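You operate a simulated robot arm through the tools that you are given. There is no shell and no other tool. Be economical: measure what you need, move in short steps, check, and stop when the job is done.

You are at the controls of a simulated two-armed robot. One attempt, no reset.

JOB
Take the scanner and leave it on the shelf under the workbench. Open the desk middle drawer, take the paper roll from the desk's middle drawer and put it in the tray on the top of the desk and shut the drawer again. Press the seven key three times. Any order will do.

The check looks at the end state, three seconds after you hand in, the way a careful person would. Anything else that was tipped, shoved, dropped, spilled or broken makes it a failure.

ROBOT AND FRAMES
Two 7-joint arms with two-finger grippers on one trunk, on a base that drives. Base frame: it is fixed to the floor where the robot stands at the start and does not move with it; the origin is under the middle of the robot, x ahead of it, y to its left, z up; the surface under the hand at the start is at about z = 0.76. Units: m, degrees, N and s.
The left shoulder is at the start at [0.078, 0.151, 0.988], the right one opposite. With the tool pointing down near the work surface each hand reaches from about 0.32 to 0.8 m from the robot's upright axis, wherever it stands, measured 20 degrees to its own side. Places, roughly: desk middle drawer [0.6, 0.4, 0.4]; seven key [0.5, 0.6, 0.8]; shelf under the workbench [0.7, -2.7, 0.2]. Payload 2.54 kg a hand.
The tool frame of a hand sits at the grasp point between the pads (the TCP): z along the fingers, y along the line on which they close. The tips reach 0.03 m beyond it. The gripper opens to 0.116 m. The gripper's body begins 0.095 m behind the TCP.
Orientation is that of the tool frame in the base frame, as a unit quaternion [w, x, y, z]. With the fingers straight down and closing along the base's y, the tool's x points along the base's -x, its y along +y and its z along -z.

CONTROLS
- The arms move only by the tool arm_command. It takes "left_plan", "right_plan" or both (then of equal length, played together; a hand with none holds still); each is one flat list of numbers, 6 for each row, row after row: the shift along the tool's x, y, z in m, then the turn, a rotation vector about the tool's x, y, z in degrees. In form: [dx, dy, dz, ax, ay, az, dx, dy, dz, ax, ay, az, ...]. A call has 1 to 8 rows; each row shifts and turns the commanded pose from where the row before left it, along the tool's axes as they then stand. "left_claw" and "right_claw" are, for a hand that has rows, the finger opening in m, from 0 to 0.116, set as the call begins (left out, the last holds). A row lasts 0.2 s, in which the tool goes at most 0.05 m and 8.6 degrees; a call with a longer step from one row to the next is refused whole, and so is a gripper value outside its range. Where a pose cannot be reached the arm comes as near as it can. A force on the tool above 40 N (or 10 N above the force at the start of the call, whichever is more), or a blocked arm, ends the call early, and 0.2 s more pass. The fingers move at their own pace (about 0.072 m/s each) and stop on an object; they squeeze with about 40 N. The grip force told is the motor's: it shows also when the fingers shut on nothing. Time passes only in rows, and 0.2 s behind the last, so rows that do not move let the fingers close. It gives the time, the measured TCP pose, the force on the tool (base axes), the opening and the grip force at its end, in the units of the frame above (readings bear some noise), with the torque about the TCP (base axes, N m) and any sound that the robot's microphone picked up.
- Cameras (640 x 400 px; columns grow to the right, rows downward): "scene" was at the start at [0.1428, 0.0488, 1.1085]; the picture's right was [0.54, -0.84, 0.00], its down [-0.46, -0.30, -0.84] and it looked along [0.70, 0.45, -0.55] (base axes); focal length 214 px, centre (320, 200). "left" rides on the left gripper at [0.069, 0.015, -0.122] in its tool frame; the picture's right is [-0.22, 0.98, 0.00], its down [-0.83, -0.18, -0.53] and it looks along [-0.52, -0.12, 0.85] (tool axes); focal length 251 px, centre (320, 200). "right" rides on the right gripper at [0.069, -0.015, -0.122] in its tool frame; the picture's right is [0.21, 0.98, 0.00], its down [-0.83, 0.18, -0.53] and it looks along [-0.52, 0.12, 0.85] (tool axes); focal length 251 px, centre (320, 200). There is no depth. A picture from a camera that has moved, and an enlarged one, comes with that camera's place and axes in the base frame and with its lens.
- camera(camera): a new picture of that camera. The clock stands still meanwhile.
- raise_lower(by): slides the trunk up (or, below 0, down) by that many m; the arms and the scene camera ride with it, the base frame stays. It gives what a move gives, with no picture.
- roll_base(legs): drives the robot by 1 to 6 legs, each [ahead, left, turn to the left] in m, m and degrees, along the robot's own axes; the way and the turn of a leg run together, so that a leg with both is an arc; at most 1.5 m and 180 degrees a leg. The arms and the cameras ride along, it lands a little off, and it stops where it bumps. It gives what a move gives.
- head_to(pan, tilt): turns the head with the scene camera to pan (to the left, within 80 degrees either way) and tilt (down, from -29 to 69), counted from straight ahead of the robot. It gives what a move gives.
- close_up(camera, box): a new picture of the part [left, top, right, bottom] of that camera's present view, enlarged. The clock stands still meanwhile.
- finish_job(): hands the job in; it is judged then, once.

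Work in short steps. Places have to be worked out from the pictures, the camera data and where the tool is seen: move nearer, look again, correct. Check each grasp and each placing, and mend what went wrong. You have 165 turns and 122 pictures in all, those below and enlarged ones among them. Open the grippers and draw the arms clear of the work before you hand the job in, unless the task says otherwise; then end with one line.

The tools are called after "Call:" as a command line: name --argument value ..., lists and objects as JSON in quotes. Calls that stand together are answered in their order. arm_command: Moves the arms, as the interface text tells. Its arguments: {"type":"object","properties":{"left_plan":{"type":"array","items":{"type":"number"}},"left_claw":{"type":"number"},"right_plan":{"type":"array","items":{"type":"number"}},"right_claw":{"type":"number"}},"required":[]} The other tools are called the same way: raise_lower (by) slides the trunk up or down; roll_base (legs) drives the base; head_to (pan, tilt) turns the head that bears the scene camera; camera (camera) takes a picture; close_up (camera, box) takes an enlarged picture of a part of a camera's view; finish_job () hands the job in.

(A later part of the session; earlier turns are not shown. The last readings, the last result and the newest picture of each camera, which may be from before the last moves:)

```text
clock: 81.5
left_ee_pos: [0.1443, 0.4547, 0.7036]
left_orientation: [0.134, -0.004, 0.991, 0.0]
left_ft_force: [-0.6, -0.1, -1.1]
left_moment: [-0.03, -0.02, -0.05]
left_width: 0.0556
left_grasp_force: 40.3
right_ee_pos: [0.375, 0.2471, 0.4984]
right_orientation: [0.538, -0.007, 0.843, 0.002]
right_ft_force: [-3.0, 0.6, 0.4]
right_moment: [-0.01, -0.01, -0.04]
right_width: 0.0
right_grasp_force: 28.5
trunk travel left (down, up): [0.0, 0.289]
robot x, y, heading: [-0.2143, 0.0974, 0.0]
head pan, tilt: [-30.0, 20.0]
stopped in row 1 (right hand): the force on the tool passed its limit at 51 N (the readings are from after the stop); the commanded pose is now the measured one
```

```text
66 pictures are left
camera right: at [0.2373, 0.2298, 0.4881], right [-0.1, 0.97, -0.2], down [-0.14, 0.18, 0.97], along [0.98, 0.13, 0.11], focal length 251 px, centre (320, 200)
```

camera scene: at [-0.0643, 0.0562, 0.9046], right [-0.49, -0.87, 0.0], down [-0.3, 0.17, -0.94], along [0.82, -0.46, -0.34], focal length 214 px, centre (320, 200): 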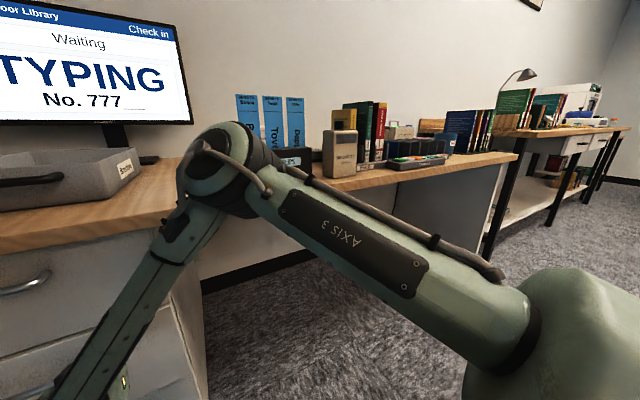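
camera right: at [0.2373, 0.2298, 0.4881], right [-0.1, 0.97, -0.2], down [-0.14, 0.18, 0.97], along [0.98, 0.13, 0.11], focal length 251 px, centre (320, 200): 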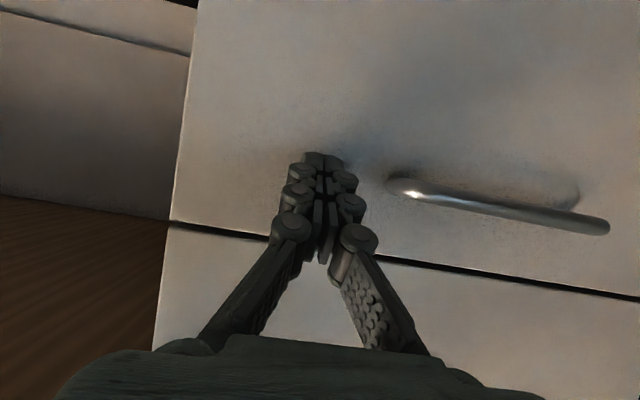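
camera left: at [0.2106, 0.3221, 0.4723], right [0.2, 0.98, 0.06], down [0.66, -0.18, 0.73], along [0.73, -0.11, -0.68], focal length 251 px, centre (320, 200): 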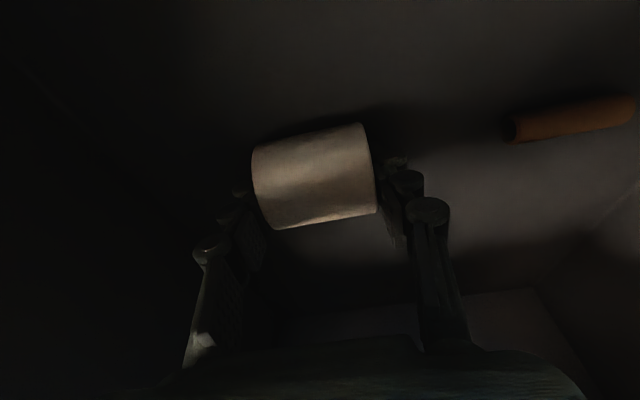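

Hard stop: the drawer is shut. I back off with the base, raise the trunk and look.

Call:
roll_base --legs '[[-0.2, 0, 0]]'

Call:
raise_lower --by 0.289

Call:
arm_command --right_plan '[-0.04, -0.02, -0.018, 0, 8.25, 0, -0.02, -0.02, -0.018, 0, 8.25, 0, -0.02, -0.02, -0.018, 0, 8.25, 0, -0.01, -0.02, -0.02, 0, 8.25, 0, 0, -0.02, -0.03, 0, 8.25, 0, 0, -0.02, -0.04, 0, 8.25, 0, 0, -0.02, -0.04, 0, 8.25, 0, 0, -0.02, -0.04, 0, 8.25, 0]'

Call:
head_to --pan 15 --tilt 40

Call:
camera --camera "scene"

```text
clock: 83.1
left_ee_pos: [-0.0537, 0.4537, 0.7037]
left_orientation: [0.133, -0.005, 0.991, 0.001]
left_ft_force: [0.7, -1.1, -0.9]
left_moment: [-0.02, -0.01, 0.01]
left_width: 0.0556
left_grasp_force: 39.9
right_ee_pos: [0.1776, 0.2467, 0.4984]
right_orientation: [0.537, -0.007, 0.843, 0.003]
right_ft_force: [0.7, 0.3, -0.1]
right_moment: [-0.02, 0.04, -0.01]
right_width: 0.0
right_grasp_force: 29.4
trunk travel left (down, up): [0.0, 0.289]
robot x, y, heading: [-0.4106, 0.1038, 0.5]
head pan, tilt: [-30.0, 20.0]
```

```text
clock: 86.0
left_ee_pos: [-0.0544, 0.4541, 0.992]
left_orientation: [0.132, -0.006, 0.991, 0.0]
left_ft_force: [0.7, -0.6, -0.4]
left_moment: [0.0, -0.03, 0.02]
left_width: 0.0556
left_grasp_force: 39.5
right_ee_pos: [0.1792, 0.2471, 0.7873]
right_orientation: [0.537, -0.007, 0.844, 0.002]
right_ft_force: [0.5, -0.1, 0.6]
right_moment: [-0.02, 0.0, -0.01]
right_width: 0.0
right_grasp_force: 29.1
trunk travel left (down, up): [-0.289, 0.0]
robot x, y, heading: [-0.4153, 0.1005, 0.5]
head pan, tilt: [-30.0, 20.0]
```

```text
clock: 87.8
left_ee_pos: [-0.054, 0.454, 0.9931]
left_orientation: [0.132, -0.004, 0.991, -0.001]
left_ft_force: [0.0, 0.2, -0.7]
left_moment: [0.0, -0.02, 0.0]
left_width: 0.0558
left_grasp_force: 40.1
right_ee_pos: [0.1228, 0.085, 1.0472]
right_orientation: [-0.009, -0.009, 1.0, -0.002]
right_ft_force: [0.6, -0.7, 0.8]
right_moment: [0.01, -0.03, 0.02]
right_width: 0.0
right_grasp_force: 28.9
trunk travel left (down, up): [-0.289, 0.0]
robot x, y, heading: [-0.4119, 0.097, 0.5]
head pan, tilt: [-30.0, 20.0]
```

```text
clock: 88.9
left_ee_pos: [-0.0539, 0.4532, 0.9928]
left_orientation: [0.132, -0.005, 0.991, 0.0]
left_ft_force: [-0.1, -0.4, -1.0]
left_moment: [-0.01, 0.02, 0.0]
left_width: 0.0558
left_grasp_force: 40.5
right_ee_pos: [0.123, 0.0856, 1.0464]
right_orientation: [-0.008, -0.007, 1.0, -0.002]
right_ft_force: [0.0, -0.5, -0.4]
right_moment: [-0.02, 0.0, -0.03]
right_width: 0.0
right_grasp_force: 29.2
trunk travel left (down, up): [-0.289, 0.0]
robot x, y, heading: [-0.4132, 0.1031, 0.5]
head pan, tilt: [15.0, 40.0]
```

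```text
65 pictures are left
camera scene: at [-0.2623, 0.1231, 1.1622], right [0.27, -0.96, 0.0], down [-0.62, -0.17, -0.77], along [0.74, 0.2, -0.64], focal length 214 px, centre (320, 200)
```

scene: 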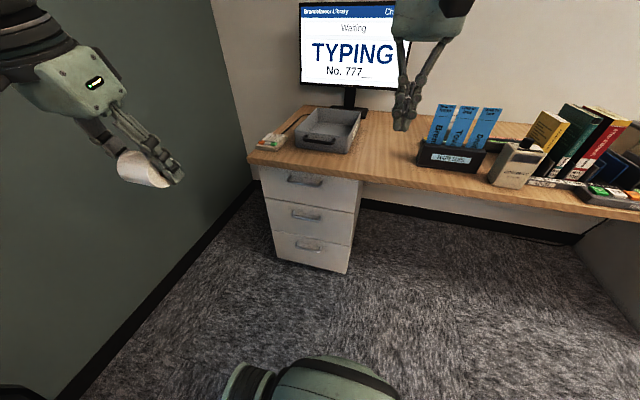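

The drawer is flush. I drive up to the desk and look into the tray from the left wrist.

Call:
roll_base --legs '[[0.39, 0, 0]]'

Call:
camera --camera "left"

Call:
camera --camera "scene"

```text
clock: 91.3
left_ee_pos: [0.3359, 0.4593, 0.9925]
left_orientation: [0.132, -0.006, 0.991, 0.0]
left_ft_force: [0.2, 0.5, -0.2]
left_moment: [0.0, -0.01, -0.03]
left_width: 0.0557
left_grasp_force: 40.4
right_ee_pos: [0.513, 0.0915, 1.047]
right_orientation: [-0.009, -0.009, 1.0, -0.002]
right_ft_force: [-0.7, -0.1, 0.0]
right_moment: [0.0, 0.02, 0.02]
right_width: 0.0
right_grasp_force: 28.4
trunk travel left (down, up): [-0.289, 0.0]
robot x, y, heading: [-0.0204, 0.1013, 0.5]
head pan, tilt: [15.0, 40.0]
```

```text
64 pictures are left
camera left: at [0.238, 0.474, 1.0903], right [0.2, 0.98, 0.05], down [0.66, -0.17, 0.73], along [0.73, -0.11, -0.68], focal length 251 px, centre (320, 200)
```

left: 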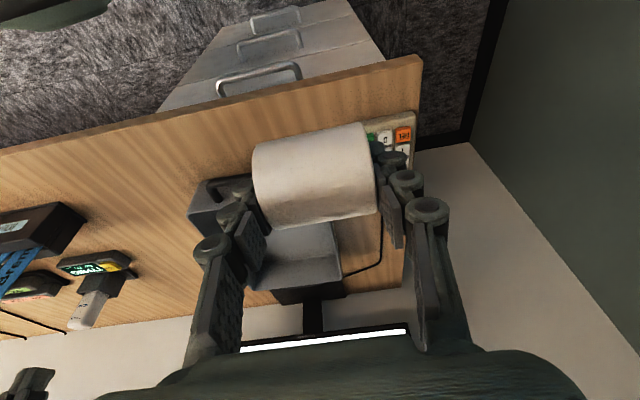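

```text
63 pictures are left
camera scene: at [0.128, 0.1273, 1.1621], right [0.27, -0.96, 0.0], down [-0.62, -0.17, -0.77], along [0.74, 0.21, -0.64], focal length 214 px, centre (320, 200)
```

scene: 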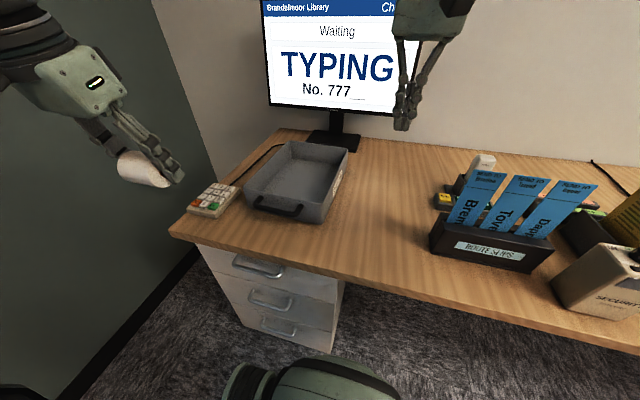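

Tray floor centre ≈ (0.655, 0.333). I move the roll over it.

Call:
arm_command --left_plan '[-0.038, -0.0155, 0.0102, 0, 0, 0, -0.038, -0.0155, 0.0102, 0, 0, 0, -0.038, -0.0155, 0.0102, 0, 0, 0, -0.038, -0.0155, 0.0102, 0, 0, 0, -0.038, -0.0155, 0.0102, 0, 0, 0, -0.038, -0.0155, 0.0102, 0, 0, 0, -0.038, -0.0155, 0.0102, 0, 0, 0, -0.038, -0.0155, 0.0102, 0, 0, 0]'

Call:
camera --camera "left"

Call:
camera --camera "scene"

```text
clock: 93.1
left_ee_pos: [0.653, 0.3379, 0.9934]
left_orientation: [0.132, -0.006, 0.991, 0.0]
left_ft_force: [0.0, 1.0, 0.3]
left_moment: [-0.03, 0.03, 0.0]
left_width: 0.0556
left_grasp_force: 40.1
right_ee_pos: [0.5137, 0.0911, 1.0468]
right_orientation: [-0.009, -0.009, 1.0, -0.002]
right_ft_force: [1.0, -0.8, 0.8]
right_moment: [0.02, 0.0, -0.01]
right_width: 0.0003
right_grasp_force: 28.6
trunk travel left (down, up): [-0.289, 0.0]
robot x, y, heading: [-0.0211, 0.1027, 0.8]
head pan, tilt: [15.0, 40.0]
```

```text
62 pictures are left
camera left: at [0.5555, 0.3533, 1.0917], right [0.2, 0.98, 0.06], down [0.66, -0.17, 0.73], along [0.73, -0.11, -0.68], focal length 251 px, centre (320, 200)
```

left: 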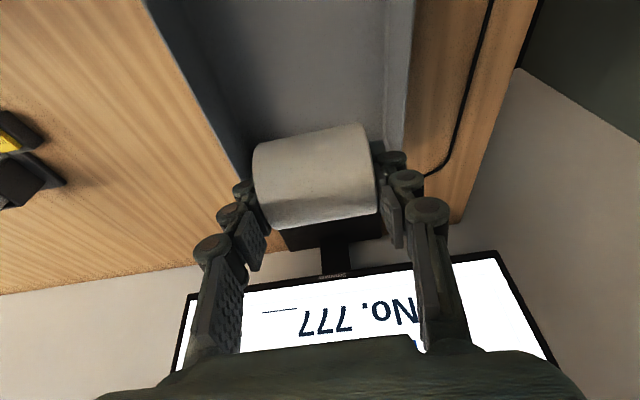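

```text
61 pictures are left
camera scene: at [0.128, 0.1269, 1.1621], right [0.27, -0.96, 0.0], down [-0.62, -0.17, -0.77], along [0.74, 0.21, -0.64], focal length 214 px, centre (320, 200)
```

scene: 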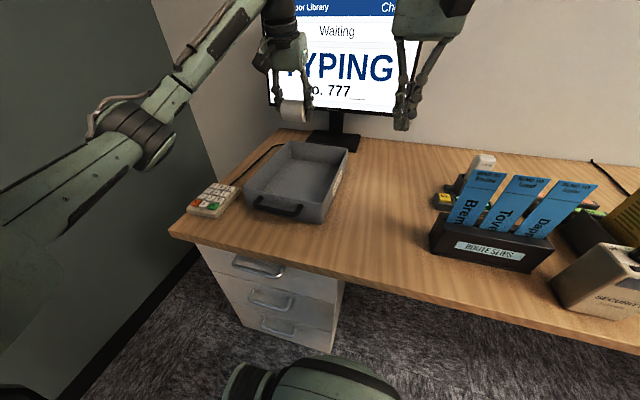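

Roll is above the tray centre. I lower it straight down to just above the floor.

Call:
arm_command --left_plan '[0.0112, -0.002, 0.0418, 0, 0, 0, 0.0112, -0.002, 0.0418, 0, 0, 0, 0.0112, -0.002, 0.0418, 0, 0, 0, 0.0085, -0.002, 0.032, 0, 0, 0]'

Call:
camera --camera "scene"

Call:
camera --camera "left"

```text
clock: 94.1
left_ee_pos: [0.6523, 0.3286, 0.8311]
left_orientation: [0.134, -0.005, 0.991, 0.0]
left_ft_force: [0.0, 0.8, -0.4]
left_moment: [-0.01, -0.02, 0.02]
left_width: 0.0555
left_grasp_force: 40.0
right_ee_pos: [0.5128, 0.09, 1.0469]
right_orientation: [-0.008, -0.009, 1.0, -0.002]
right_ft_force: [0.3, 0.2, 0.7]
right_moment: [0.0, 0.02, -0.04]
right_width: 0.0
right_grasp_force: 28.1
trunk travel left (down, up): [-0.289, 0.0]
robot x, y, heading: [-0.023, 0.1026, 0.6]
head pan, tilt: [15.0, 40.0]
```

```text
60 pictures are left
camera scene: at [0.1278, 0.1274, 1.1622], right [0.27, -0.96, 0.0], down [-0.62, -0.17, -0.77], along [0.74, 0.21, -0.64], focal length 214 px, centre (320, 200)
```

scene: 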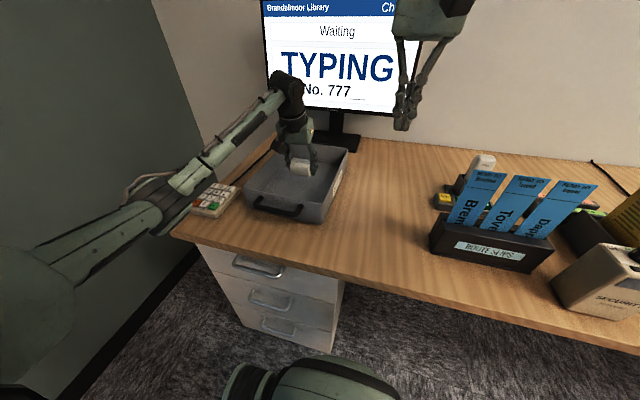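

```text
59 pictures are left
camera left: at [0.5549, 0.3448, 0.9283], right [0.2, 0.98, 0.05], down [0.66, -0.17, 0.73], along [0.73, -0.11, -0.68], focal length 251 px, centre (320, 200)
```

left: 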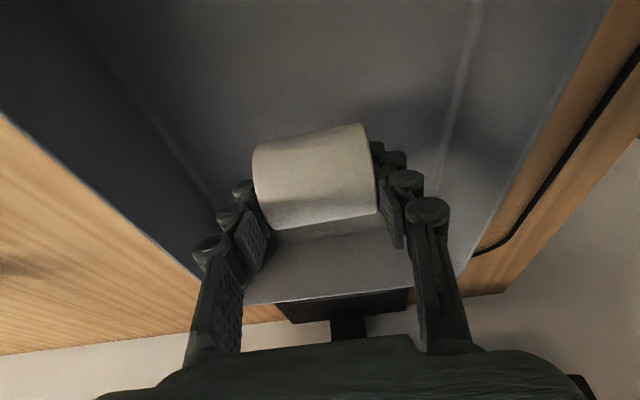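

The left elbow looks near the desk corner/keypad; I check it before going lower.

Call:
close_up --camera "scene" --box '[100, 140, 260, 260]'

Call:
head_to --pan 60 --tilt 35

Call:
camera --camera "scene"

```text
3.33 times, centred on (180, 200) of scene
camera zoom: at [0.1278, 0.1274, 1.1622], right [0.27, -0.96, 0.0], down [-0.62, -0.17, -0.77], along [0.74, 0.21, -0.64], focal length 715 px, centre (787, 200)
```

zoom: 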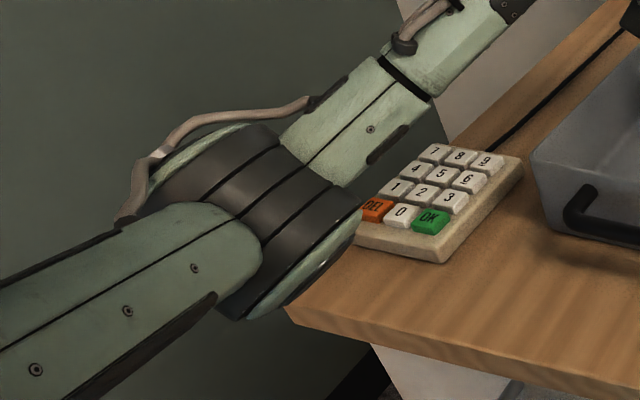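

```text
clock: 95.3
left_ee_pos: [0.6512, 0.3283, 0.8309]
left_orientation: [0.132, -0.006, 0.991, 0.0]
left_ft_force: [0.1, 0.6, -1.0]
left_moment: [-0.01, -0.01, 0.02]
left_width: 0.0558
left_grasp_force: 40.5
right_ee_pos: [0.5137, 0.0906, 1.0468]
right_orientation: [-0.008, -0.009, 1.0, -0.002]
right_ft_force: [-0.6, -0.6, 0.0]
right_moment: [-0.03, 0.02, 0.01]
right_width: 0.0
right_grasp_force: 28.6
trunk travel left (down, up): [-0.289, 0.0]
robot x, y, heading: [-0.0257, 0.1058, 0.4]
head pan, tilt: [60.0, 35.0]
```

```text
57 pictures are left
camera scene: at [0.089, 0.1811, 1.1697], right [0.87, -0.49, 0.0], down [-0.28, -0.5, -0.82], along [0.4, 0.71, -0.57], focal length 214 px, centre (320, 200)
```

scene: 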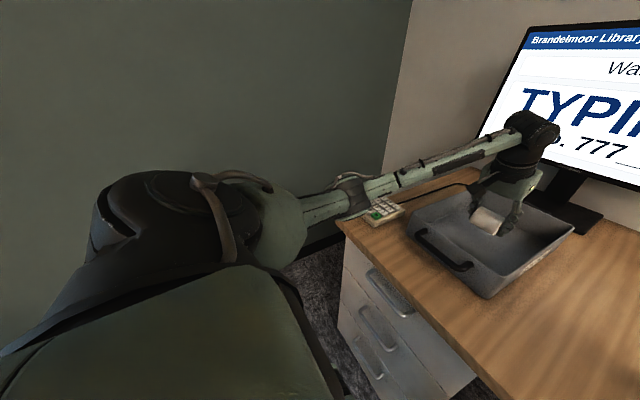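

Elbow triangulates to about (0.34, 0.49, 0.91), well above the desk. I lower on in small steps until near contact.

Call:
arm_command --left_plan '[0.0026, 0, 0.0097, 0, 0, 0, 0.0013, 0, 0.0048, 0, 0, 0, 0.0013, 0, 0.0048, 0, 0, 0]'

Call:
close_up --camera "scene" --box '[400, 160, 580, 300]'

```text
clock: 96.1
left_ee_pos: [0.6526, 0.3302, 0.8108]
left_orientation: [0.133, -0.005, 0.991, 0.0]
left_ft_force: [0.1, -0.3, -0.1]
left_moment: [0.02, -0.01, 0.04]
left_width: 0.0561
left_grasp_force: 39.9
right_ee_pos: [0.513, 0.0909, 1.0476]
right_orientation: [-0.007, -0.009, 1.0, -0.002]
right_ft_force: [-0.6, 0.2, 0.3]
right_moment: [-0.02, -0.03, 0.0]
right_width: 0.0
right_grasp_force: 28.4
trunk travel left (down, up): [-0.289, 0.0]
robot x, y, heading: [-0.022, 0.1034, 0.8]
head pan, tilt: [60.0, 35.0]
```

```text
2.86 times, centred on (490, 230) of scene
camera zoom: at [0.0889, 0.1811, 1.1697], right [0.87, -0.49, 0.0], down [-0.28, -0.5, -0.82], along [0.4, 0.71, -0.57], focal length 613 px, centre (-166, 114)
```

zoom: 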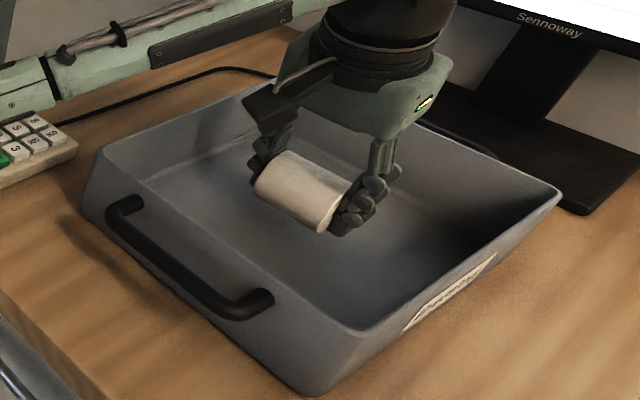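

Still a bit above the floor; I go on down in 3 mm steps until contact shows.

Call:
arm_command --left_plan '[0.0008, 0, 0.0029, 0, 0, 0, 0.0008, 0, 0.0029, 0, 0, 0, 0.0008, 0, 0.0029, 0, 0, 0]'

```text
clock: 96.9
left_ee_pos: [0.6526, 0.3292, 0.802]
left_orientation: [0.133, -0.006, 0.991, 0.0]
left_ft_force: [-0.6, 0.1, -0.1]
left_moment: [0.0, -0.04, 0.03]
left_width: 0.0559
left_grasp_force: 40.7
right_ee_pos: [0.5135, 0.0906, 1.046]
right_orientation: [-0.008, -0.009, 1.0, -0.002]
right_ft_force: [0.2, 0.1, 0.2]
right_moment: [0.02, 0.03, -0.03]
right_width: 0.0001
right_grasp_force: 28.7
trunk travel left (down, up): [-0.289, 0.0]
robot x, y, heading: [-0.0234, 0.1044, 0.5]
head pan, tilt: [60.0, 35.0]
```

Call:
arm_command --left_plan '[0.0005, 0, 0.0019, 0, 0, 0, 0.0005, 0, 0.0019, 0, 0, 0]'

Call:
close_up --camera "scene" --box '[440, 180, 540, 260]'

```text
clock: 97.5
left_ee_pos: [0.6515, 0.3305, 0.7975]
left_orientation: [0.133, -0.007, 0.991, 0.0]
left_ft_force: [-0.1, -0.1, -0.6]
left_moment: [0.02, -0.01, -0.01]
left_width: 0.0556
left_grasp_force: 39.6
right_ee_pos: [0.5139, 0.0911, 1.0481]
right_orientation: [-0.008, -0.009, 1.0, -0.001]
right_ft_force: [-0.5, -0.4, -0.2]
right_moment: [0.0, 0.0, -0.01]
right_width: 0.0
right_grasp_force: 28.9
trunk travel left (down, up): [-0.289, 0.0]
robot x, y, heading: [-0.0231, 0.1021, 0.6]
head pan, tilt: [60.0, 35.0]
```

```text
5.00 times, centred on (490, 220) of scene
camera zoom: at [0.0889, 0.1811, 1.1697], right [0.87, -0.49, 0.0], down [-0.28, -0.5, -0.82], along [0.4, 0.71, -0.57], focal length 1072 px, centre (-530, 100)
```

zoom: 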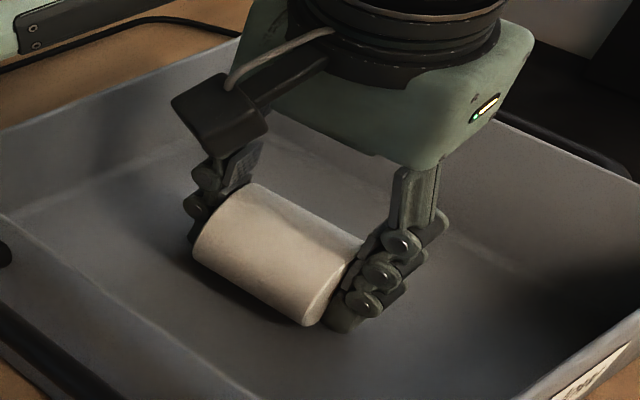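

The roll is practically at the floor. I open moderately and withdraw upward.

Call:
arm_command --left_plan '[0, 0, 0, 0, 0, 0, 0, 0, 0, 0, 0, 0, 0, 0, 0, 0, 0, 0]' --left_claw 0.085

Call:
arm_command --left_plan '[0, 0, -0.02, 0, 0, 0, 0, 0, -0.03, 0, 0, 0, 0, 0, -0.04, 0, 0, 0, 0, 0, -0.05, 0, 0, 0, 0, 0, -0.04, 0, 0, 0]'

Call:
close_up --camera "scene" --box '[380, 140, 600, 310]'

```text
clock: 98.3
left_ee_pos: [0.6517, 0.3298, 0.7987]
left_orientation: [0.132, -0.006, 0.991, 0.0]
left_ft_force: [0.4, 0.4, -0.3]
left_moment: [-0.01, -0.04, 0.01]
left_width: 0.0854
left_grasp_force: 0.1
right_ee_pos: [0.5123, 0.0902, 1.0477]
right_orientation: [-0.008, -0.008, 1.0, -0.002]
right_ft_force: [-0.5, -0.8, 1.2]
right_moment: [-0.01, 0.02, 0.01]
right_width: 0.0
right_grasp_force: 28.5
trunk travel left (down, up): [-0.289, 0.0]
robot x, y, heading: [-0.0184, 0.0999, 0.9]
head pan, tilt: [60.0, 35.0]
```

```text
clock: 99.5
left_ee_pos: [0.6049, 0.3289, 0.9726]
left_orientation: [0.133, -0.006, 0.991, 0.0]
left_ft_force: [0.4, 0.2, -0.1]
left_moment: [0.02, 0.02, -0.01]
left_width: 0.0851
left_grasp_force: 0.1
right_ee_pos: [0.5128, 0.0918, 1.0473]
right_orientation: [-0.008, -0.009, 1.0, -0.002]
right_ft_force: [0.0, 0.4, 0.7]
right_moment: [0.01, 0.0, -0.02]
right_width: 0.0002
right_grasp_force: 28.8
trunk travel left (down, up): [-0.289, 0.0]
robot x, y, heading: [-0.0236, 0.1026, 0.6]
head pan, tilt: [60.0, 35.0]
```

```text
2.35 times, centred on (490, 225) of scene
camera zoom: at [0.0884, 0.181, 1.1698], right [0.87, -0.49, 0.0], down [-0.28, -0.5, -0.82], along [0.4, 0.71, -0.57], focal length 505 px, centre (-80, 141)
```

zoom: 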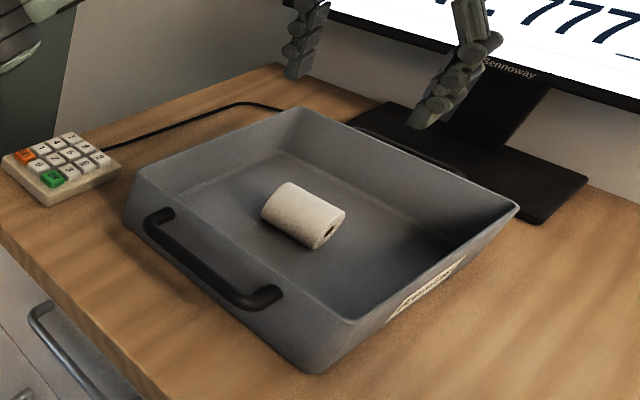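

The roll rests in the tray. Left hand withdraws, then the right camera looks at the scanner.

Call:
arm_command --left_plan '[0.0425, 0.015, -0.02, 0, 0, 0, 0.0425, 0.015, -0.02, 0, 0, 0, 0.0425, 0.015, -0.0114, 0, 0, 0, 0.0425, 0.01, -0.0114, 0, 0, 0, 0.0425, 0.01, -0.0114, 0, 0, 0, 0.0425, 0.01, -0.0114, 0, 0, 0]'

Call:
roll_base --legs '[[0, -0.15, -0.6]]'

Call:
camera --camera "right"

Call:
head_to --pan -15 --tilt 35

Call:
camera --camera "scene"

```text
clock: 100.9
left_ee_pos: [0.3349, 0.4016, 0.9858]
left_orientation: [0.133, -0.006, 0.991, 0.0]
left_ft_force: [-0.2, -0.7, -0.4]
left_moment: [-0.04, 0.0, -0.01]
left_width: 0.0854
left_grasp_force: 0.0
right_ee_pos: [0.5122, 0.0914, 1.048]
right_orientation: [-0.008, -0.009, 1.0, -0.001]
right_ft_force: [-0.4, 0.7, 0.2]
right_moment: [-0.02, -0.01, 0.01]
right_width: 0.0
right_grasp_force: 28.8
trunk travel left (down, up): [-0.289, 0.0]
robot x, y, heading: [-0.0215, 0.1007, 0.5]
head pan, tilt: [60.0, 35.0]
```

```text
clock: 102.9
left_ee_pos: [0.3402, 0.2478, 0.9858]
left_orientation: [0.132, 0.0, 0.991, -0.001]
left_ft_force: [-0.2, -0.7, 0.3]
left_moment: [0.04, -0.01, 0.02]
left_width: 0.0848
left_grasp_force: 0.0
right_ee_pos: [0.5143, -0.0642, 1.0481]
right_orientation: [-0.008, -0.004, 1.0, -0.002]
right_ft_force: [0.0, -0.1, -0.3]
right_moment: [0.0, 0.03, -0.01]
right_width: 0.0
right_grasp_force: 28.7
trunk travel left (down, up): [-0.289, 0.0]
robot x, y, heading: [-0.0213, -0.0483, -0.2]
head pan, tilt: [60.0, 35.0]
```

```text
53 pictures are left
camera right: at [0.4476, -0.0798, 1.1716], right [-0.22, 0.98, 0.0], down [0.83, 0.19, 0.52], along [0.51, 0.11, -0.85], focal length 251 px, centre (320, 200)
```

right: 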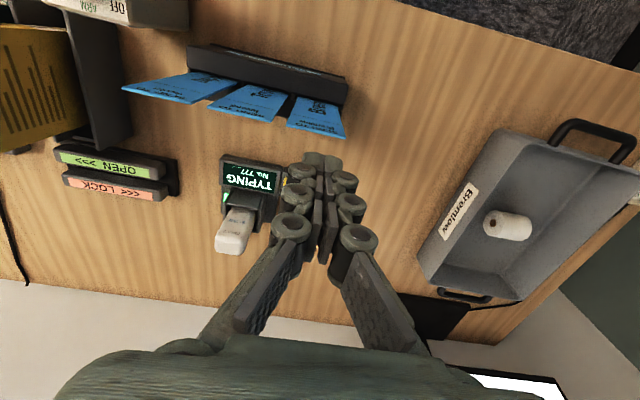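

```text
clock: 104.4
left_ee_pos: [0.3408, 0.2471, 0.9868]
left_orientation: [0.132, 0.0, 0.991, -0.001]
left_ft_force: [-0.3, 0.4, -0.5]
left_moment: [0.01, -0.04, -0.03]
left_width: 0.0853
left_grasp_force: 0.0
right_ee_pos: [0.5146, -0.0637, 1.0467]
right_orientation: [-0.007, -0.004, 1.0, -0.001]
right_ft_force: [-0.1, 0.3, -0.3]
right_moment: [-0.01, 0.01, 0.02]
right_width: 0.0
right_grasp_force: 28.5
trunk travel left (down, up): [-0.289, 0.0]
robot x, y, heading: [-0.019, -0.0482, -0.1]
head pan, tilt: [-15.0, 35.0]
```

```text
52 pictures are left
camera scene: at [0.1315, -0.0682, 1.1698], right [-0.26, -0.97, 0.0], down [-0.55, 0.15, -0.82], along [0.79, -0.21, -0.57], focal length 214 px, centre (320, 200)
```

scene: 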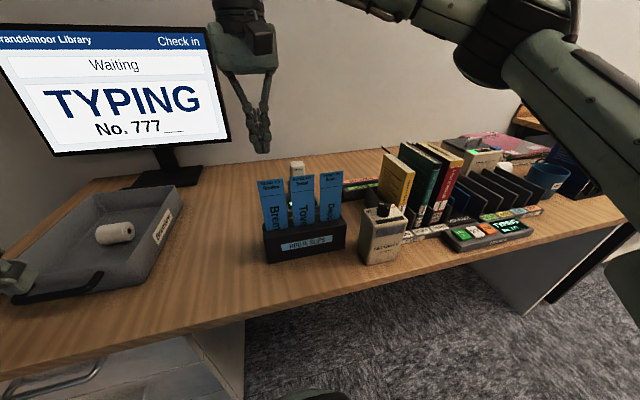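

I enlarge the candidate devices to identify the scanner.

Call:
close_up --camera "right" --box '[170, 120, 330, 270]'

Call:
close_up --camera "scene" --box '[340, 130, 600, 270]'

Call:
close_up --camera "scene" --box '[240, 140, 400, 270]'

```text
2.67 times, centred on (250, 195) of right
camera zoom: at [0.4476, -0.0795, 1.1716], right [-0.22, 0.98, 0.0], down [0.83, 0.19, 0.52], along [0.51, 0.11, -0.85], focal length 670 px, centre (507, 213)
```

zoom: 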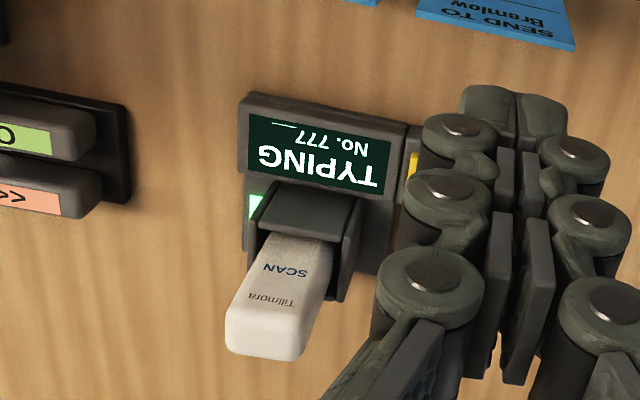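

```text
2.46 times, centred on (470, 200) of scene
camera zoom: at [0.1315, -0.0682, 1.1698], right [-0.26, -0.97, 0.0], down [-0.55, 0.15, -0.82], along [0.79, -0.21, -0.57], focal length 528 px, centre (-49, 200)
```

zoom: 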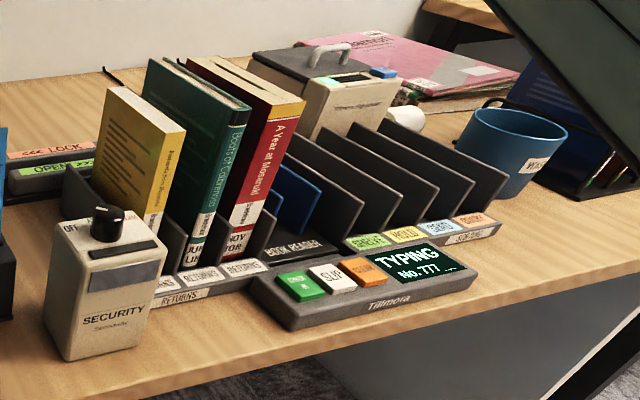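

```text
3.08 times, centred on (320, 205) of scene
camera zoom: at [0.1315, -0.0682, 1.1698], right [-0.26, -0.97, 0.0], down [-0.55, 0.15, -0.82], along [0.79, -0.21, -0.57], focal length 660 px, centre (320, 185)
```

zoom: 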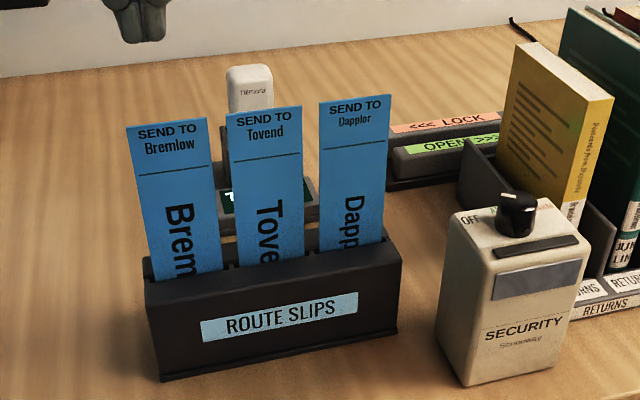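

The scanner is the white "SCAN" wand standing in a cradle behind the display unit, top at about (0.712, −0.153, 0.90). I move the right hand above with fingers open for a closer look.

Call:
arm_command --right_plan '[-0.036, -0.022, 0, 0, 0, 0, -0.036, -0.022, 0, 0, 0, 0, -0.036, -0.022, 0, 0, 0, 0, -0.036, -0.022, 0, 0, 0, 0]' --right_claw 0.1

Call:
camera --camera "right"

Call:
close_up --camera "scene" --box '[240, 100, 400, 240]'

```text
clock: 105.4
left_ee_pos: [0.342, 0.2484, 0.9857]
left_orientation: [0.133, 0.0, 0.991, -0.001]
left_ft_force: [-0.1, -0.1, 0.3]
left_moment: [-0.01, 0.0, 0.0]
left_width: 0.0852
left_grasp_force: 0.0
right_ee_pos: [0.6594, -0.151, 1.045]
right_orientation: [-0.009, -0.004, 1.0, -0.002]
right_ft_force: [0.2, 0.6, -0.1]
right_moment: [-0.01, 0.03, -0.02]
right_width: 0.1003
right_grasp_force: 0.0
trunk travel left (down, up): [-0.289, 0.0]
robot x, y, heading: [-0.025, -0.0493, 0.2]
head pan, tilt: [-15.0, 35.0]
```

```text
48 pictures are left
camera right: at [0.5931, -0.1663, 1.1692], right [-0.22, 0.97, 0.0], down [0.83, 0.19, 0.52], along [0.51, 0.12, -0.85], focal length 251 px, centre (320, 200)
```

right: 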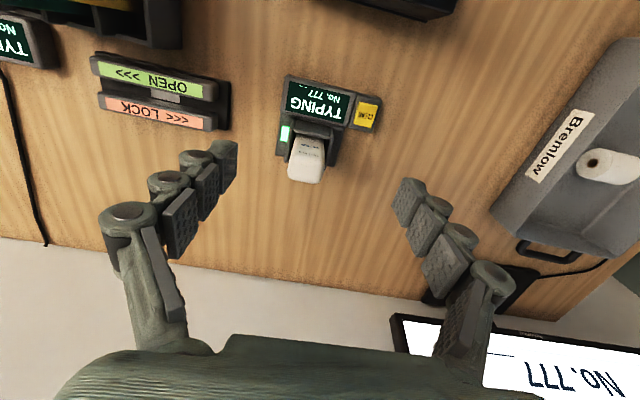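

```text
2.86 times, centred on (320, 170) of scene
camera zoom: at [0.1318, -0.0681, 1.1697], right [-0.26, -0.97, 0.0], down [-0.55, 0.15, -0.82], along [0.79, -0.21, -0.57], focal length 613 px, centre (320, 286)
```

zoom: 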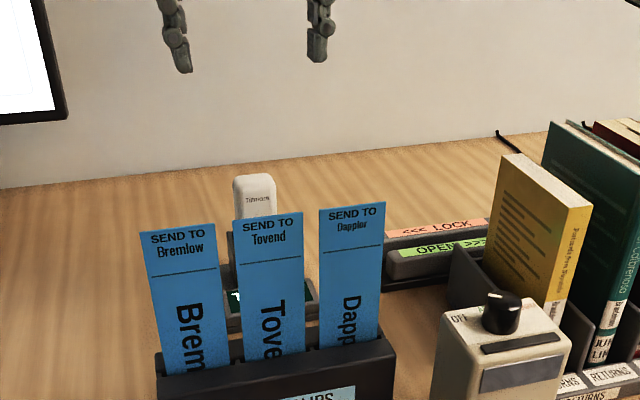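

Call:
close_up --camera "right" --box '[260, 60, 400, 200]'

```text
2.86 times, centred on (330, 130) of right
camera zoom: at [0.5931, -0.1663, 1.1692], right [-0.22, 0.97, 0.0], down [0.83, 0.19, 0.52], along [0.51, 0.12, -0.85], focal length 718 px, centre (291, 400)
```

zoom: 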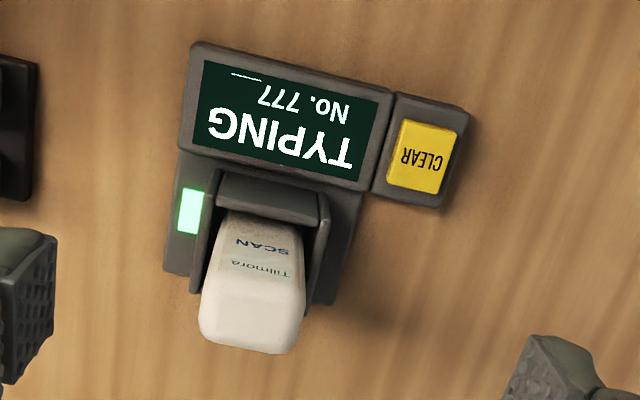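

Scanner body ≈ 38 × 33 mm centred at (0.716, −0.152), white part z 0.83–0.90. I move directly over and descend most of the way.

Call:
arm_command --right_plan '[-0.0285, 0, 0, 0, 0, 0, -0.0285, -0.001, 0, 0, 0, 0, 0, 0, 0.04, 0, 0, 0, 0, 0, 0.04, 0, 0, 0, 0, 0, 0.035, 0, 0, 0]'

Call:
close_up --camera "right" --box '[160, 60, 480, 260]'

Call:
close_up --camera "scene" --box '[240, 120, 380, 240]'

```text
clock: 106.6
left_ee_pos: [0.34, 0.2483, 0.9866]
left_orientation: [0.133, 0.0, 0.991, -0.001]
left_ft_force: [1.2, -0.2, 0.5]
left_moment: [0.0, -0.04, 0.0]
left_width: 0.0847
left_grasp_force: 0.0
right_ee_pos: [0.7155, -0.1516, 0.9777]
right_orientation: [-0.009, -0.002, 1.0, -0.002]
right_ft_force: [0.0, 0.7, -0.1]
right_moment: [-0.02, -0.01, -0.02]
right_width: 0.1
right_grasp_force: 0.2
right hand out of reach, approached as far as the arm can: row 2, 3, 4, 5
trunk travel left (down, up): [-0.289, 0.0]
robot x, y, heading: [-0.0213, -0.0479, -0.2]
head pan, tilt: [-15.0, 35.0]
```

```text
2.00 times, centred on (320, 160) of right
camera zoom: at [0.6488, -0.1678, 1.1015], right [-0.22, 0.98, 0.0], down [0.83, 0.19, 0.52], along [0.51, 0.11, -0.85], focal length 503 px, centre (320, 280)
```

zoom: 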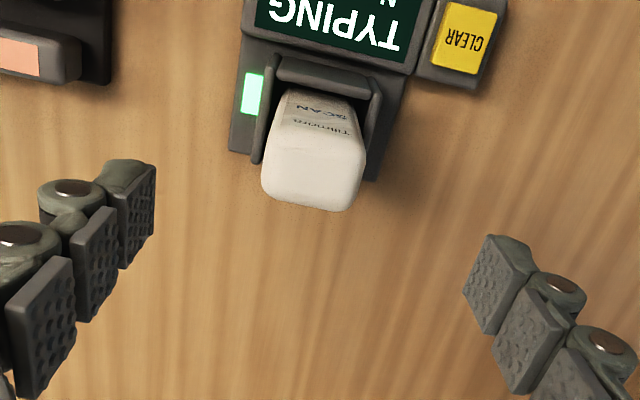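

```text
3.33 times, centred on (310, 180) of scene
camera zoom: at [0.1309, -0.068, 1.1699], right [-0.26, -0.97, 0.0], down [-0.55, 0.15, -0.82], along [0.79, -0.21, -0.57], focal length 715 px, centre (353, 267)
```

zoom: 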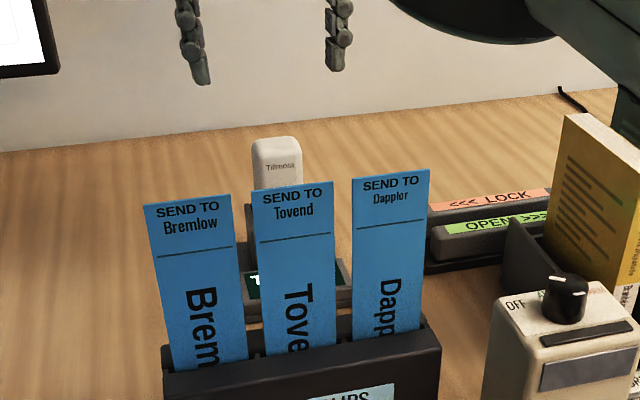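

The trunk is too high for the arm to reach down; I lower the trunk by 9 cm, which brings the fingers around the scanner.

Call:
raise_lower --by -0.09

Call:
close_up --camera "right" --box '[160, 60, 480, 260]'

Call:
close_up --camera "scene" --box '[240, 80, 400, 240]'

```text
clock: 107.9
left_ee_pos: [0.341, 0.2481, 0.8967]
left_orientation: [0.132, -0.001, 0.991, -0.001]
left_ft_force: [0.1, -0.4, 0.5]
left_moment: [-0.04, -0.03, 0.02]
left_width: 0.0849
left_grasp_force: 0.1
right_ee_pos: [0.7145, -0.153, 0.886]
right_orientation: [-0.009, -0.003, 1.0, -0.002]
right_ft_force: [-0.4, 0.0, 0.6]
right_moment: [0.02, 0.03, -0.02]
right_width: 0.0999
right_grasp_force: 0.1
trunk travel left (down, up): [-0.199, 0.09]
robot x, y, heading: [-0.0198, -0.0463, -0.0]
head pan, tilt: [-15.0, 35.0]
```

```text
2.00 times, centred on (320, 160) of right
camera zoom: at [0.6491, -0.1681, 1.0114], right [-0.22, 0.98, 0.0], down [0.83, 0.19, 0.52], along [0.51, 0.11, -0.86], focal length 503 px, centre (320, 280)
```

zoom: 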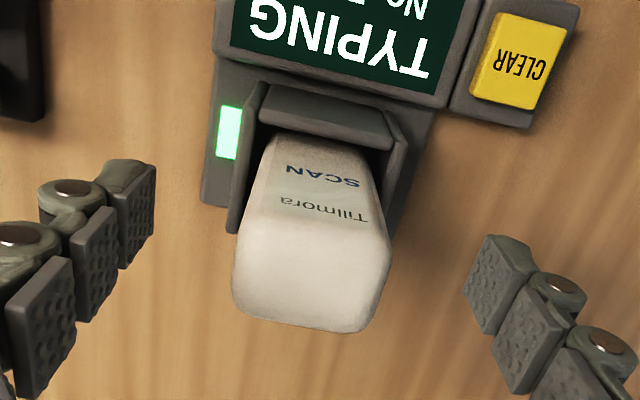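

```text
2.50 times, centred on (320, 160) of scene
camera zoom: at [0.1313, -0.0683, 1.0799], right [-0.26, -0.97, 0.0], down [-0.55, 0.15, -0.82], along [0.79, -0.21, -0.57], focal length 536 px, centre (320, 300)
```

zoom: 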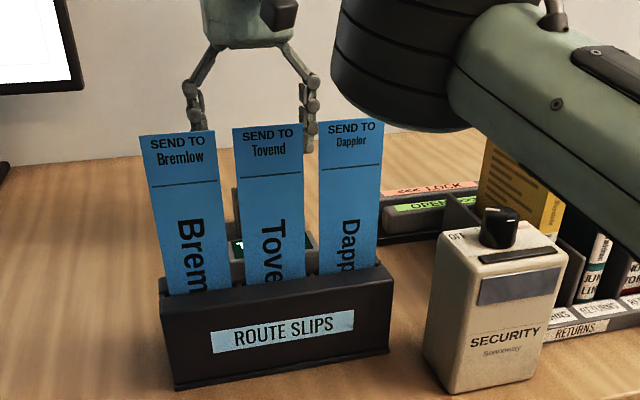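

The scanner is centred between the fingers. I go 12 mm lower and close.

Call:
arm_command --right_plan '[-0.001, 0, 0.012, 0, 0, 0, 0, 0, 0, 0, 0, 0]'

Call:
arm_command --right_plan '[0, 0, 0, 0, 0, 0, 0, 0, 0, 0, 0, 0, 0, 0, 0, 0, 0, 0, 0, 0, 0, 0, 0, 0]' --right_claw 0.0

Call:
close_up --camera "right" --box '[160, 60, 480, 260]'

```text
clock: 108.5
left_ee_pos: [0.3394, 0.249, 0.8956]
left_orientation: [0.132, 0.0, 0.991, -0.001]
left_ft_force: [-0.6, 0.6, -0.8]
left_moment: [-0.01, 0.0, -0.06]
left_width: 0.0849
left_grasp_force: 0.0
right_ee_pos: [0.7165, -0.1522, 0.8841]
right_orientation: [-0.008, -0.004, 1.0, -0.003]
right_ft_force: [-0.5, -0.6, -0.2]
right_moment: [-0.02, 0.03, 0.03]
right_width: 0.0999
right_grasp_force: 0.0
right hand out of reach, approached as far as the arm can: row 1
trunk travel left (down, up): [-0.199, 0.09]
robot x, y, heading: [-0.0208, -0.0485, -0.2]
head pan, tilt: [-15.0, 35.0]
```

```text
clock: 109.5
left_ee_pos: [0.3392, 0.2493, 0.8953]
left_orientation: [0.133, 0.0, 0.991, -0.001]
left_ft_force: [-0.5, -0.4, 0.1]
left_moment: [0.03, 0.01, -0.03]
left_width: 0.0849
left_grasp_force: 0.0
right_ee_pos: [0.7161, -0.1512, 0.8842]
right_orientation: [-0.008, -0.005, 1.0, -0.003]
right_ft_force: [-0.5, -0.8, 1.5]
right_moment: [-0.02, -0.01, 0.02]
right_width: 0.043
right_grasp_force: 40.0
trunk travel left (down, up): [-0.199, 0.09]
robot x, y, heading: [-0.0226, -0.0478, -0.1]
head pan, tilt: [-15.0, 35.0]
```

```text
2.00 times, centred on (320, 160) of right
camera zoom: at [0.6498, -0.1674, 1.0083], right [-0.22, 0.97, 0.0], down [0.83, 0.19, 0.52], along [0.51, 0.12, -0.85], focal length 503 px, centre (320, 280)
```

zoom: 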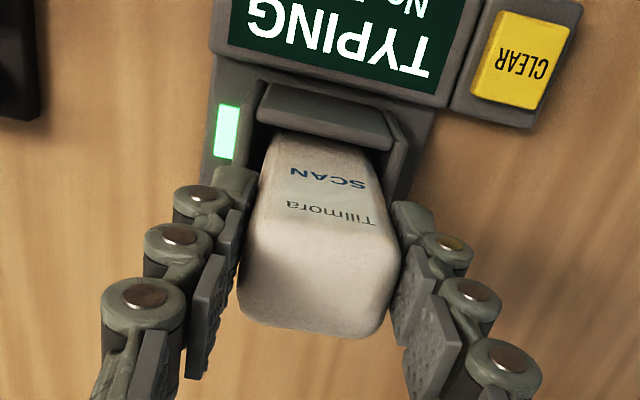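

Grip holds at 43 mm, 40 N. I lift with the trunk by 9 cm and check.

Call:
raise_lower --by 0.09

Call:
camera --camera "right"

Call:
camera --camera "scene"

```text
clock: 110.7
left_ee_pos: [0.3407, 0.2486, 0.9866]
left_orientation: [0.132, -0.002, 0.991, -0.001]
left_ft_force: [0.3, 0.4, -0.4]
left_moment: [-0.02, 0.02, -0.01]
left_width: 0.0851
left_grasp_force: 0.1
right_ee_pos: [0.7165, -0.1527, 0.9734]
right_orientation: [-0.009, -0.004, 1.0, -0.002]
right_ft_force: [0.8, 0.2, -1.0]
right_moment: [0.05, 0.01, -0.02]
right_width: 0.0433
right_grasp_force: 40.1
trunk travel left (down, up): [-0.289, 0.0]
robot x, y, heading: [-0.022, -0.0459, 0.2]
head pan, tilt: [-15.0, 35.0]
```

```text
40 pictures are left
camera right: at [0.6502, -0.1672, 1.0977], right [-0.22, 0.97, 0.0], down [0.83, 0.19, 0.52], along [0.51, 0.12, -0.86], focal length 251 px, centre (320, 200)
```

right: 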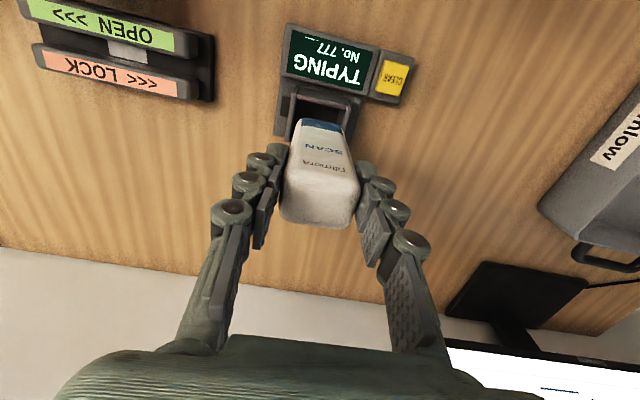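

```text
39 pictures are left
camera scene: at [0.1319, -0.0682, 1.1696], right [-0.26, -0.97, 0.0], down [-0.55, 0.15, -0.82], along [0.79, -0.21, -0.57], focal length 214 px, centre (320, 200)
```

scene: 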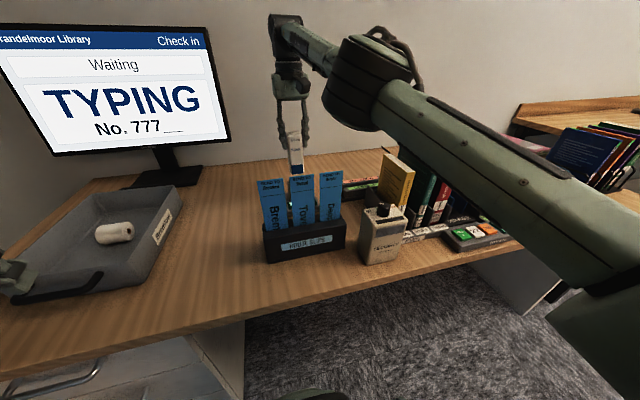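

The scanner is out. I lift it 15 cm more and draw it back over the slips.

Call:
arm_command --right_plan '[0, 0, -0.05, 0, 0, 0, 0, 0, -0.05, 0, 0, 0, 0, 0, -0.05, 0, 0, 0, 0.045, 0, -0.01, 0, 0, 0, 0.045, 0, 0, 0, 0, 0, 0.045, 0, 0, 0, 0, 0, 0.045, 0, 0, 0, 0, 0, 0.045, 0, 0, 0, 0, 0]'

Call:
roll_base --legs '[[-0.5, 0, 0]]'

Call:
head_to --pan -65 --tilt 20

Call:
camera --camera "scene"

```text
clock: 112.5
left_ee_pos: [0.3395, 0.2489, 0.9857]
left_orientation: [0.132, 0.0, 0.991, -0.001]
left_ft_force: [-0.8, 0.6, 0.1]
left_moment: [0.01, -0.02, 0.01]
left_width: 0.0851
left_grasp_force: 0.1
right_ee_pos: [0.6732, -0.1522, 1.0992]
right_orientation: [-0.01, -0.005, 1.0, -0.003]
right_ft_force: [0.4, 0.1, -0.9]
right_moment: [-0.02, 0.02, 0.0]
right_width: 0.0431
right_grasp_force: 39.2
right hand out of reach, approached as far as the arm can: row 1, 2, 3, 4, 5, 6, 7, 8
trunk travel left (down, up): [-0.289, 0.0]
robot x, y, heading: [-0.0218, -0.0453, -0.1]
head pan, tilt: [-15.0, 35.0]
```

```text
clock: 115.4
left_ee_pos: [-0.1554, 0.2475, 0.9858]
left_orientation: [0.132, -0.001, 0.991, -0.001]
left_ft_force: [0.2, -0.3, -0.2]
left_moment: [0.0, -0.02, 0.05]
left_width: 0.085
left_grasp_force: 0.0
right_ee_pos: [0.1792, -0.1524, 1.0995]
right_orientation: [-0.009, -0.005, 1.0, -0.002]
right_ft_force: [-0.4, 0.0, -1.8]
right_moment: [-0.02, -0.04, -0.03]
right_width: 0.0429
right_grasp_force: 39.6
trunk travel left (down, up): [-0.289, 0.0]
robot x, y, heading: [-0.5207, -0.0469, 0.1]
head pan, tilt: [-15.0, 35.0]
```

```text
clock: 116.6
left_ee_pos: [-0.1544, 0.2487, 0.9856]
left_orientation: [0.132, -0.001, 0.991, -0.001]
left_ft_force: [0.8, -0.4, -1.3]
left_moment: [-0.01, 0.01, 0.02]
left_width: 0.0848
left_grasp_force: 0.0
right_ee_pos: [0.1786, -0.1527, 1.0977]
right_orientation: [-0.009, -0.005, 1.0, -0.003]
right_ft_force: [0.5, -0.2, -0.5]
right_moment: [0.0, -0.03, -0.02]
right_width: 0.043
right_grasp_force: 39.8
trunk travel left (down, up): [-0.289, 0.0]
robot x, y, heading: [-0.5139, -0.0482, -0.3]
head pan, tilt: [-65.0, 20.0]
```

```text
38 pictures are left
camera scene: at [-0.409, -0.1301, 1.1936], right [-0.91, -0.42, 0.0], down [-0.15, 0.31, -0.94], along [0.4, -0.85, -0.34], focal length 214 px, centre (320, 200)
```

scene: 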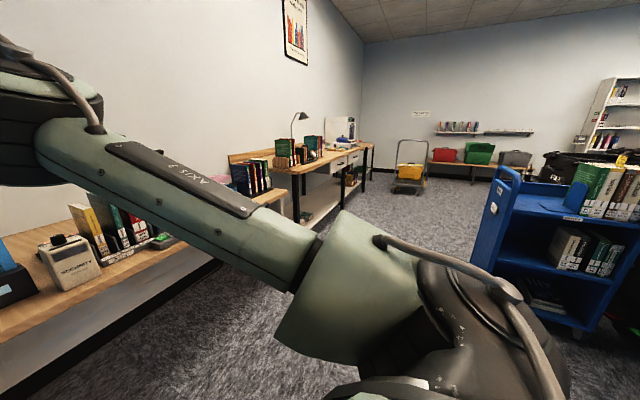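

Now I tuck the right arm and strafe right towards the workbench, staying clear of the blue cart (x < −0.9).

Call:
arm_command --right_plan '[0.04, 0, 0.02, 0, 0, 0, 0.04, 0, 0.02, 0, 0, 0, 0.04, 0, 0.02, 0, 0, 0, 0.04, 0, 0, 0, 0, 0, 0.03, 0, 0, 0, 0, 0]'

Call:
roll_base --legs '[[0.08, -1.3, 0]]'

Call:
head_to --pan -35 --tilt 25

Call:
camera --camera "scene"

```text
clock: 117.8
left_ee_pos: [-0.1543, 0.2483, 0.9862]
left_orientation: [0.133, -0.001, 0.991, -0.001]
left_ft_force: [0.1, 1.2, -1.3]
left_moment: [-0.02, 0.0, 0.01]
left_width: 0.085
left_grasp_force: 0.0
right_ee_pos: [0.1786, -0.152, 1.0983]
right_orientation: [-0.009, -0.005, 1.0, -0.002]
right_ft_force: [0.0, 0.4, -0.3]
right_moment: [-0.02, 0.03, -0.01]
right_width: 0.043
right_grasp_force: 40.5
right hand out of reach, approached as far as the arm can: row 1, 2, 3, 4, 5
trunk travel left (down, up): [-0.289, 0.0]
robot x, y, heading: [-0.5143, -0.0485, 0.1]
head pan, tilt: [-65.0, 20.0]
```

```text
clock: 130.6
left_ee_pos: [-0.0753, -1.0593, 0.9861]
left_orientation: [0.131, -0.001, 0.991, 0.0]
left_ft_force: [-0.4, -0.3, 0.5]
left_moment: [0.01, -0.03, 0.0]
left_width: 0.0851
left_grasp_force: 0.0
right_ee_pos: [0.2593, -1.4608, 1.0987]
right_orientation: [-0.01, -0.005, 1.0, -0.002]
right_ft_force: [0.1, -0.6, -0.9]
right_moment: [-0.01, 0.0, 0.0]
right_width: 0.0428
right_grasp_force: 40.3
trunk travel left (down, up): [-0.289, 0.0]
robot x, y, heading: [-0.4364, -1.3524, 0.2]
head pan, tilt: [-65.0, 20.0]
```

```text
clock: 131.5
left_ee_pos: [-0.0744, -1.0597, 0.9857]
left_orientation: [0.132, -0.001, 0.991, -0.001]
left_ft_force: [0.3, 0.1, 1.1]
left_moment: [-0.01, 0.03, 0.01]
left_width: 0.0851
left_grasp_force: 0.1
right_ee_pos: [0.2591, -1.4589, 1.098]
right_orientation: [-0.01, -0.004, 1.0, -0.002]
right_ft_force: [0.3, 0.3, -1.6]
right_moment: [-0.02, -0.01, -0.02]
right_width: 0.0431
right_grasp_force: 40.3
trunk travel left (down, up): [-0.289, 0.0]
robot x, y, heading: [-0.4396, -1.3522, -0.1]
head pan, tilt: [-35.0, 25.0]
```

```text
37 pictures are left
camera scene: at [-0.2932, -1.4051, 1.1855], right [-0.57, -0.82, 0.0], down [-0.35, 0.24, -0.91], along [0.74, -0.52, -0.42], focal length 214 px, centre (320, 200)
```

scene: 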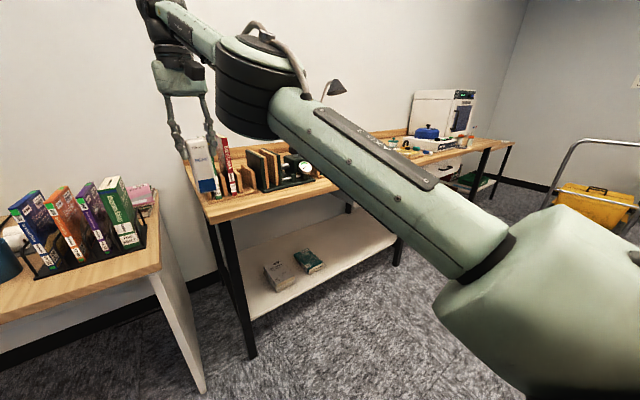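

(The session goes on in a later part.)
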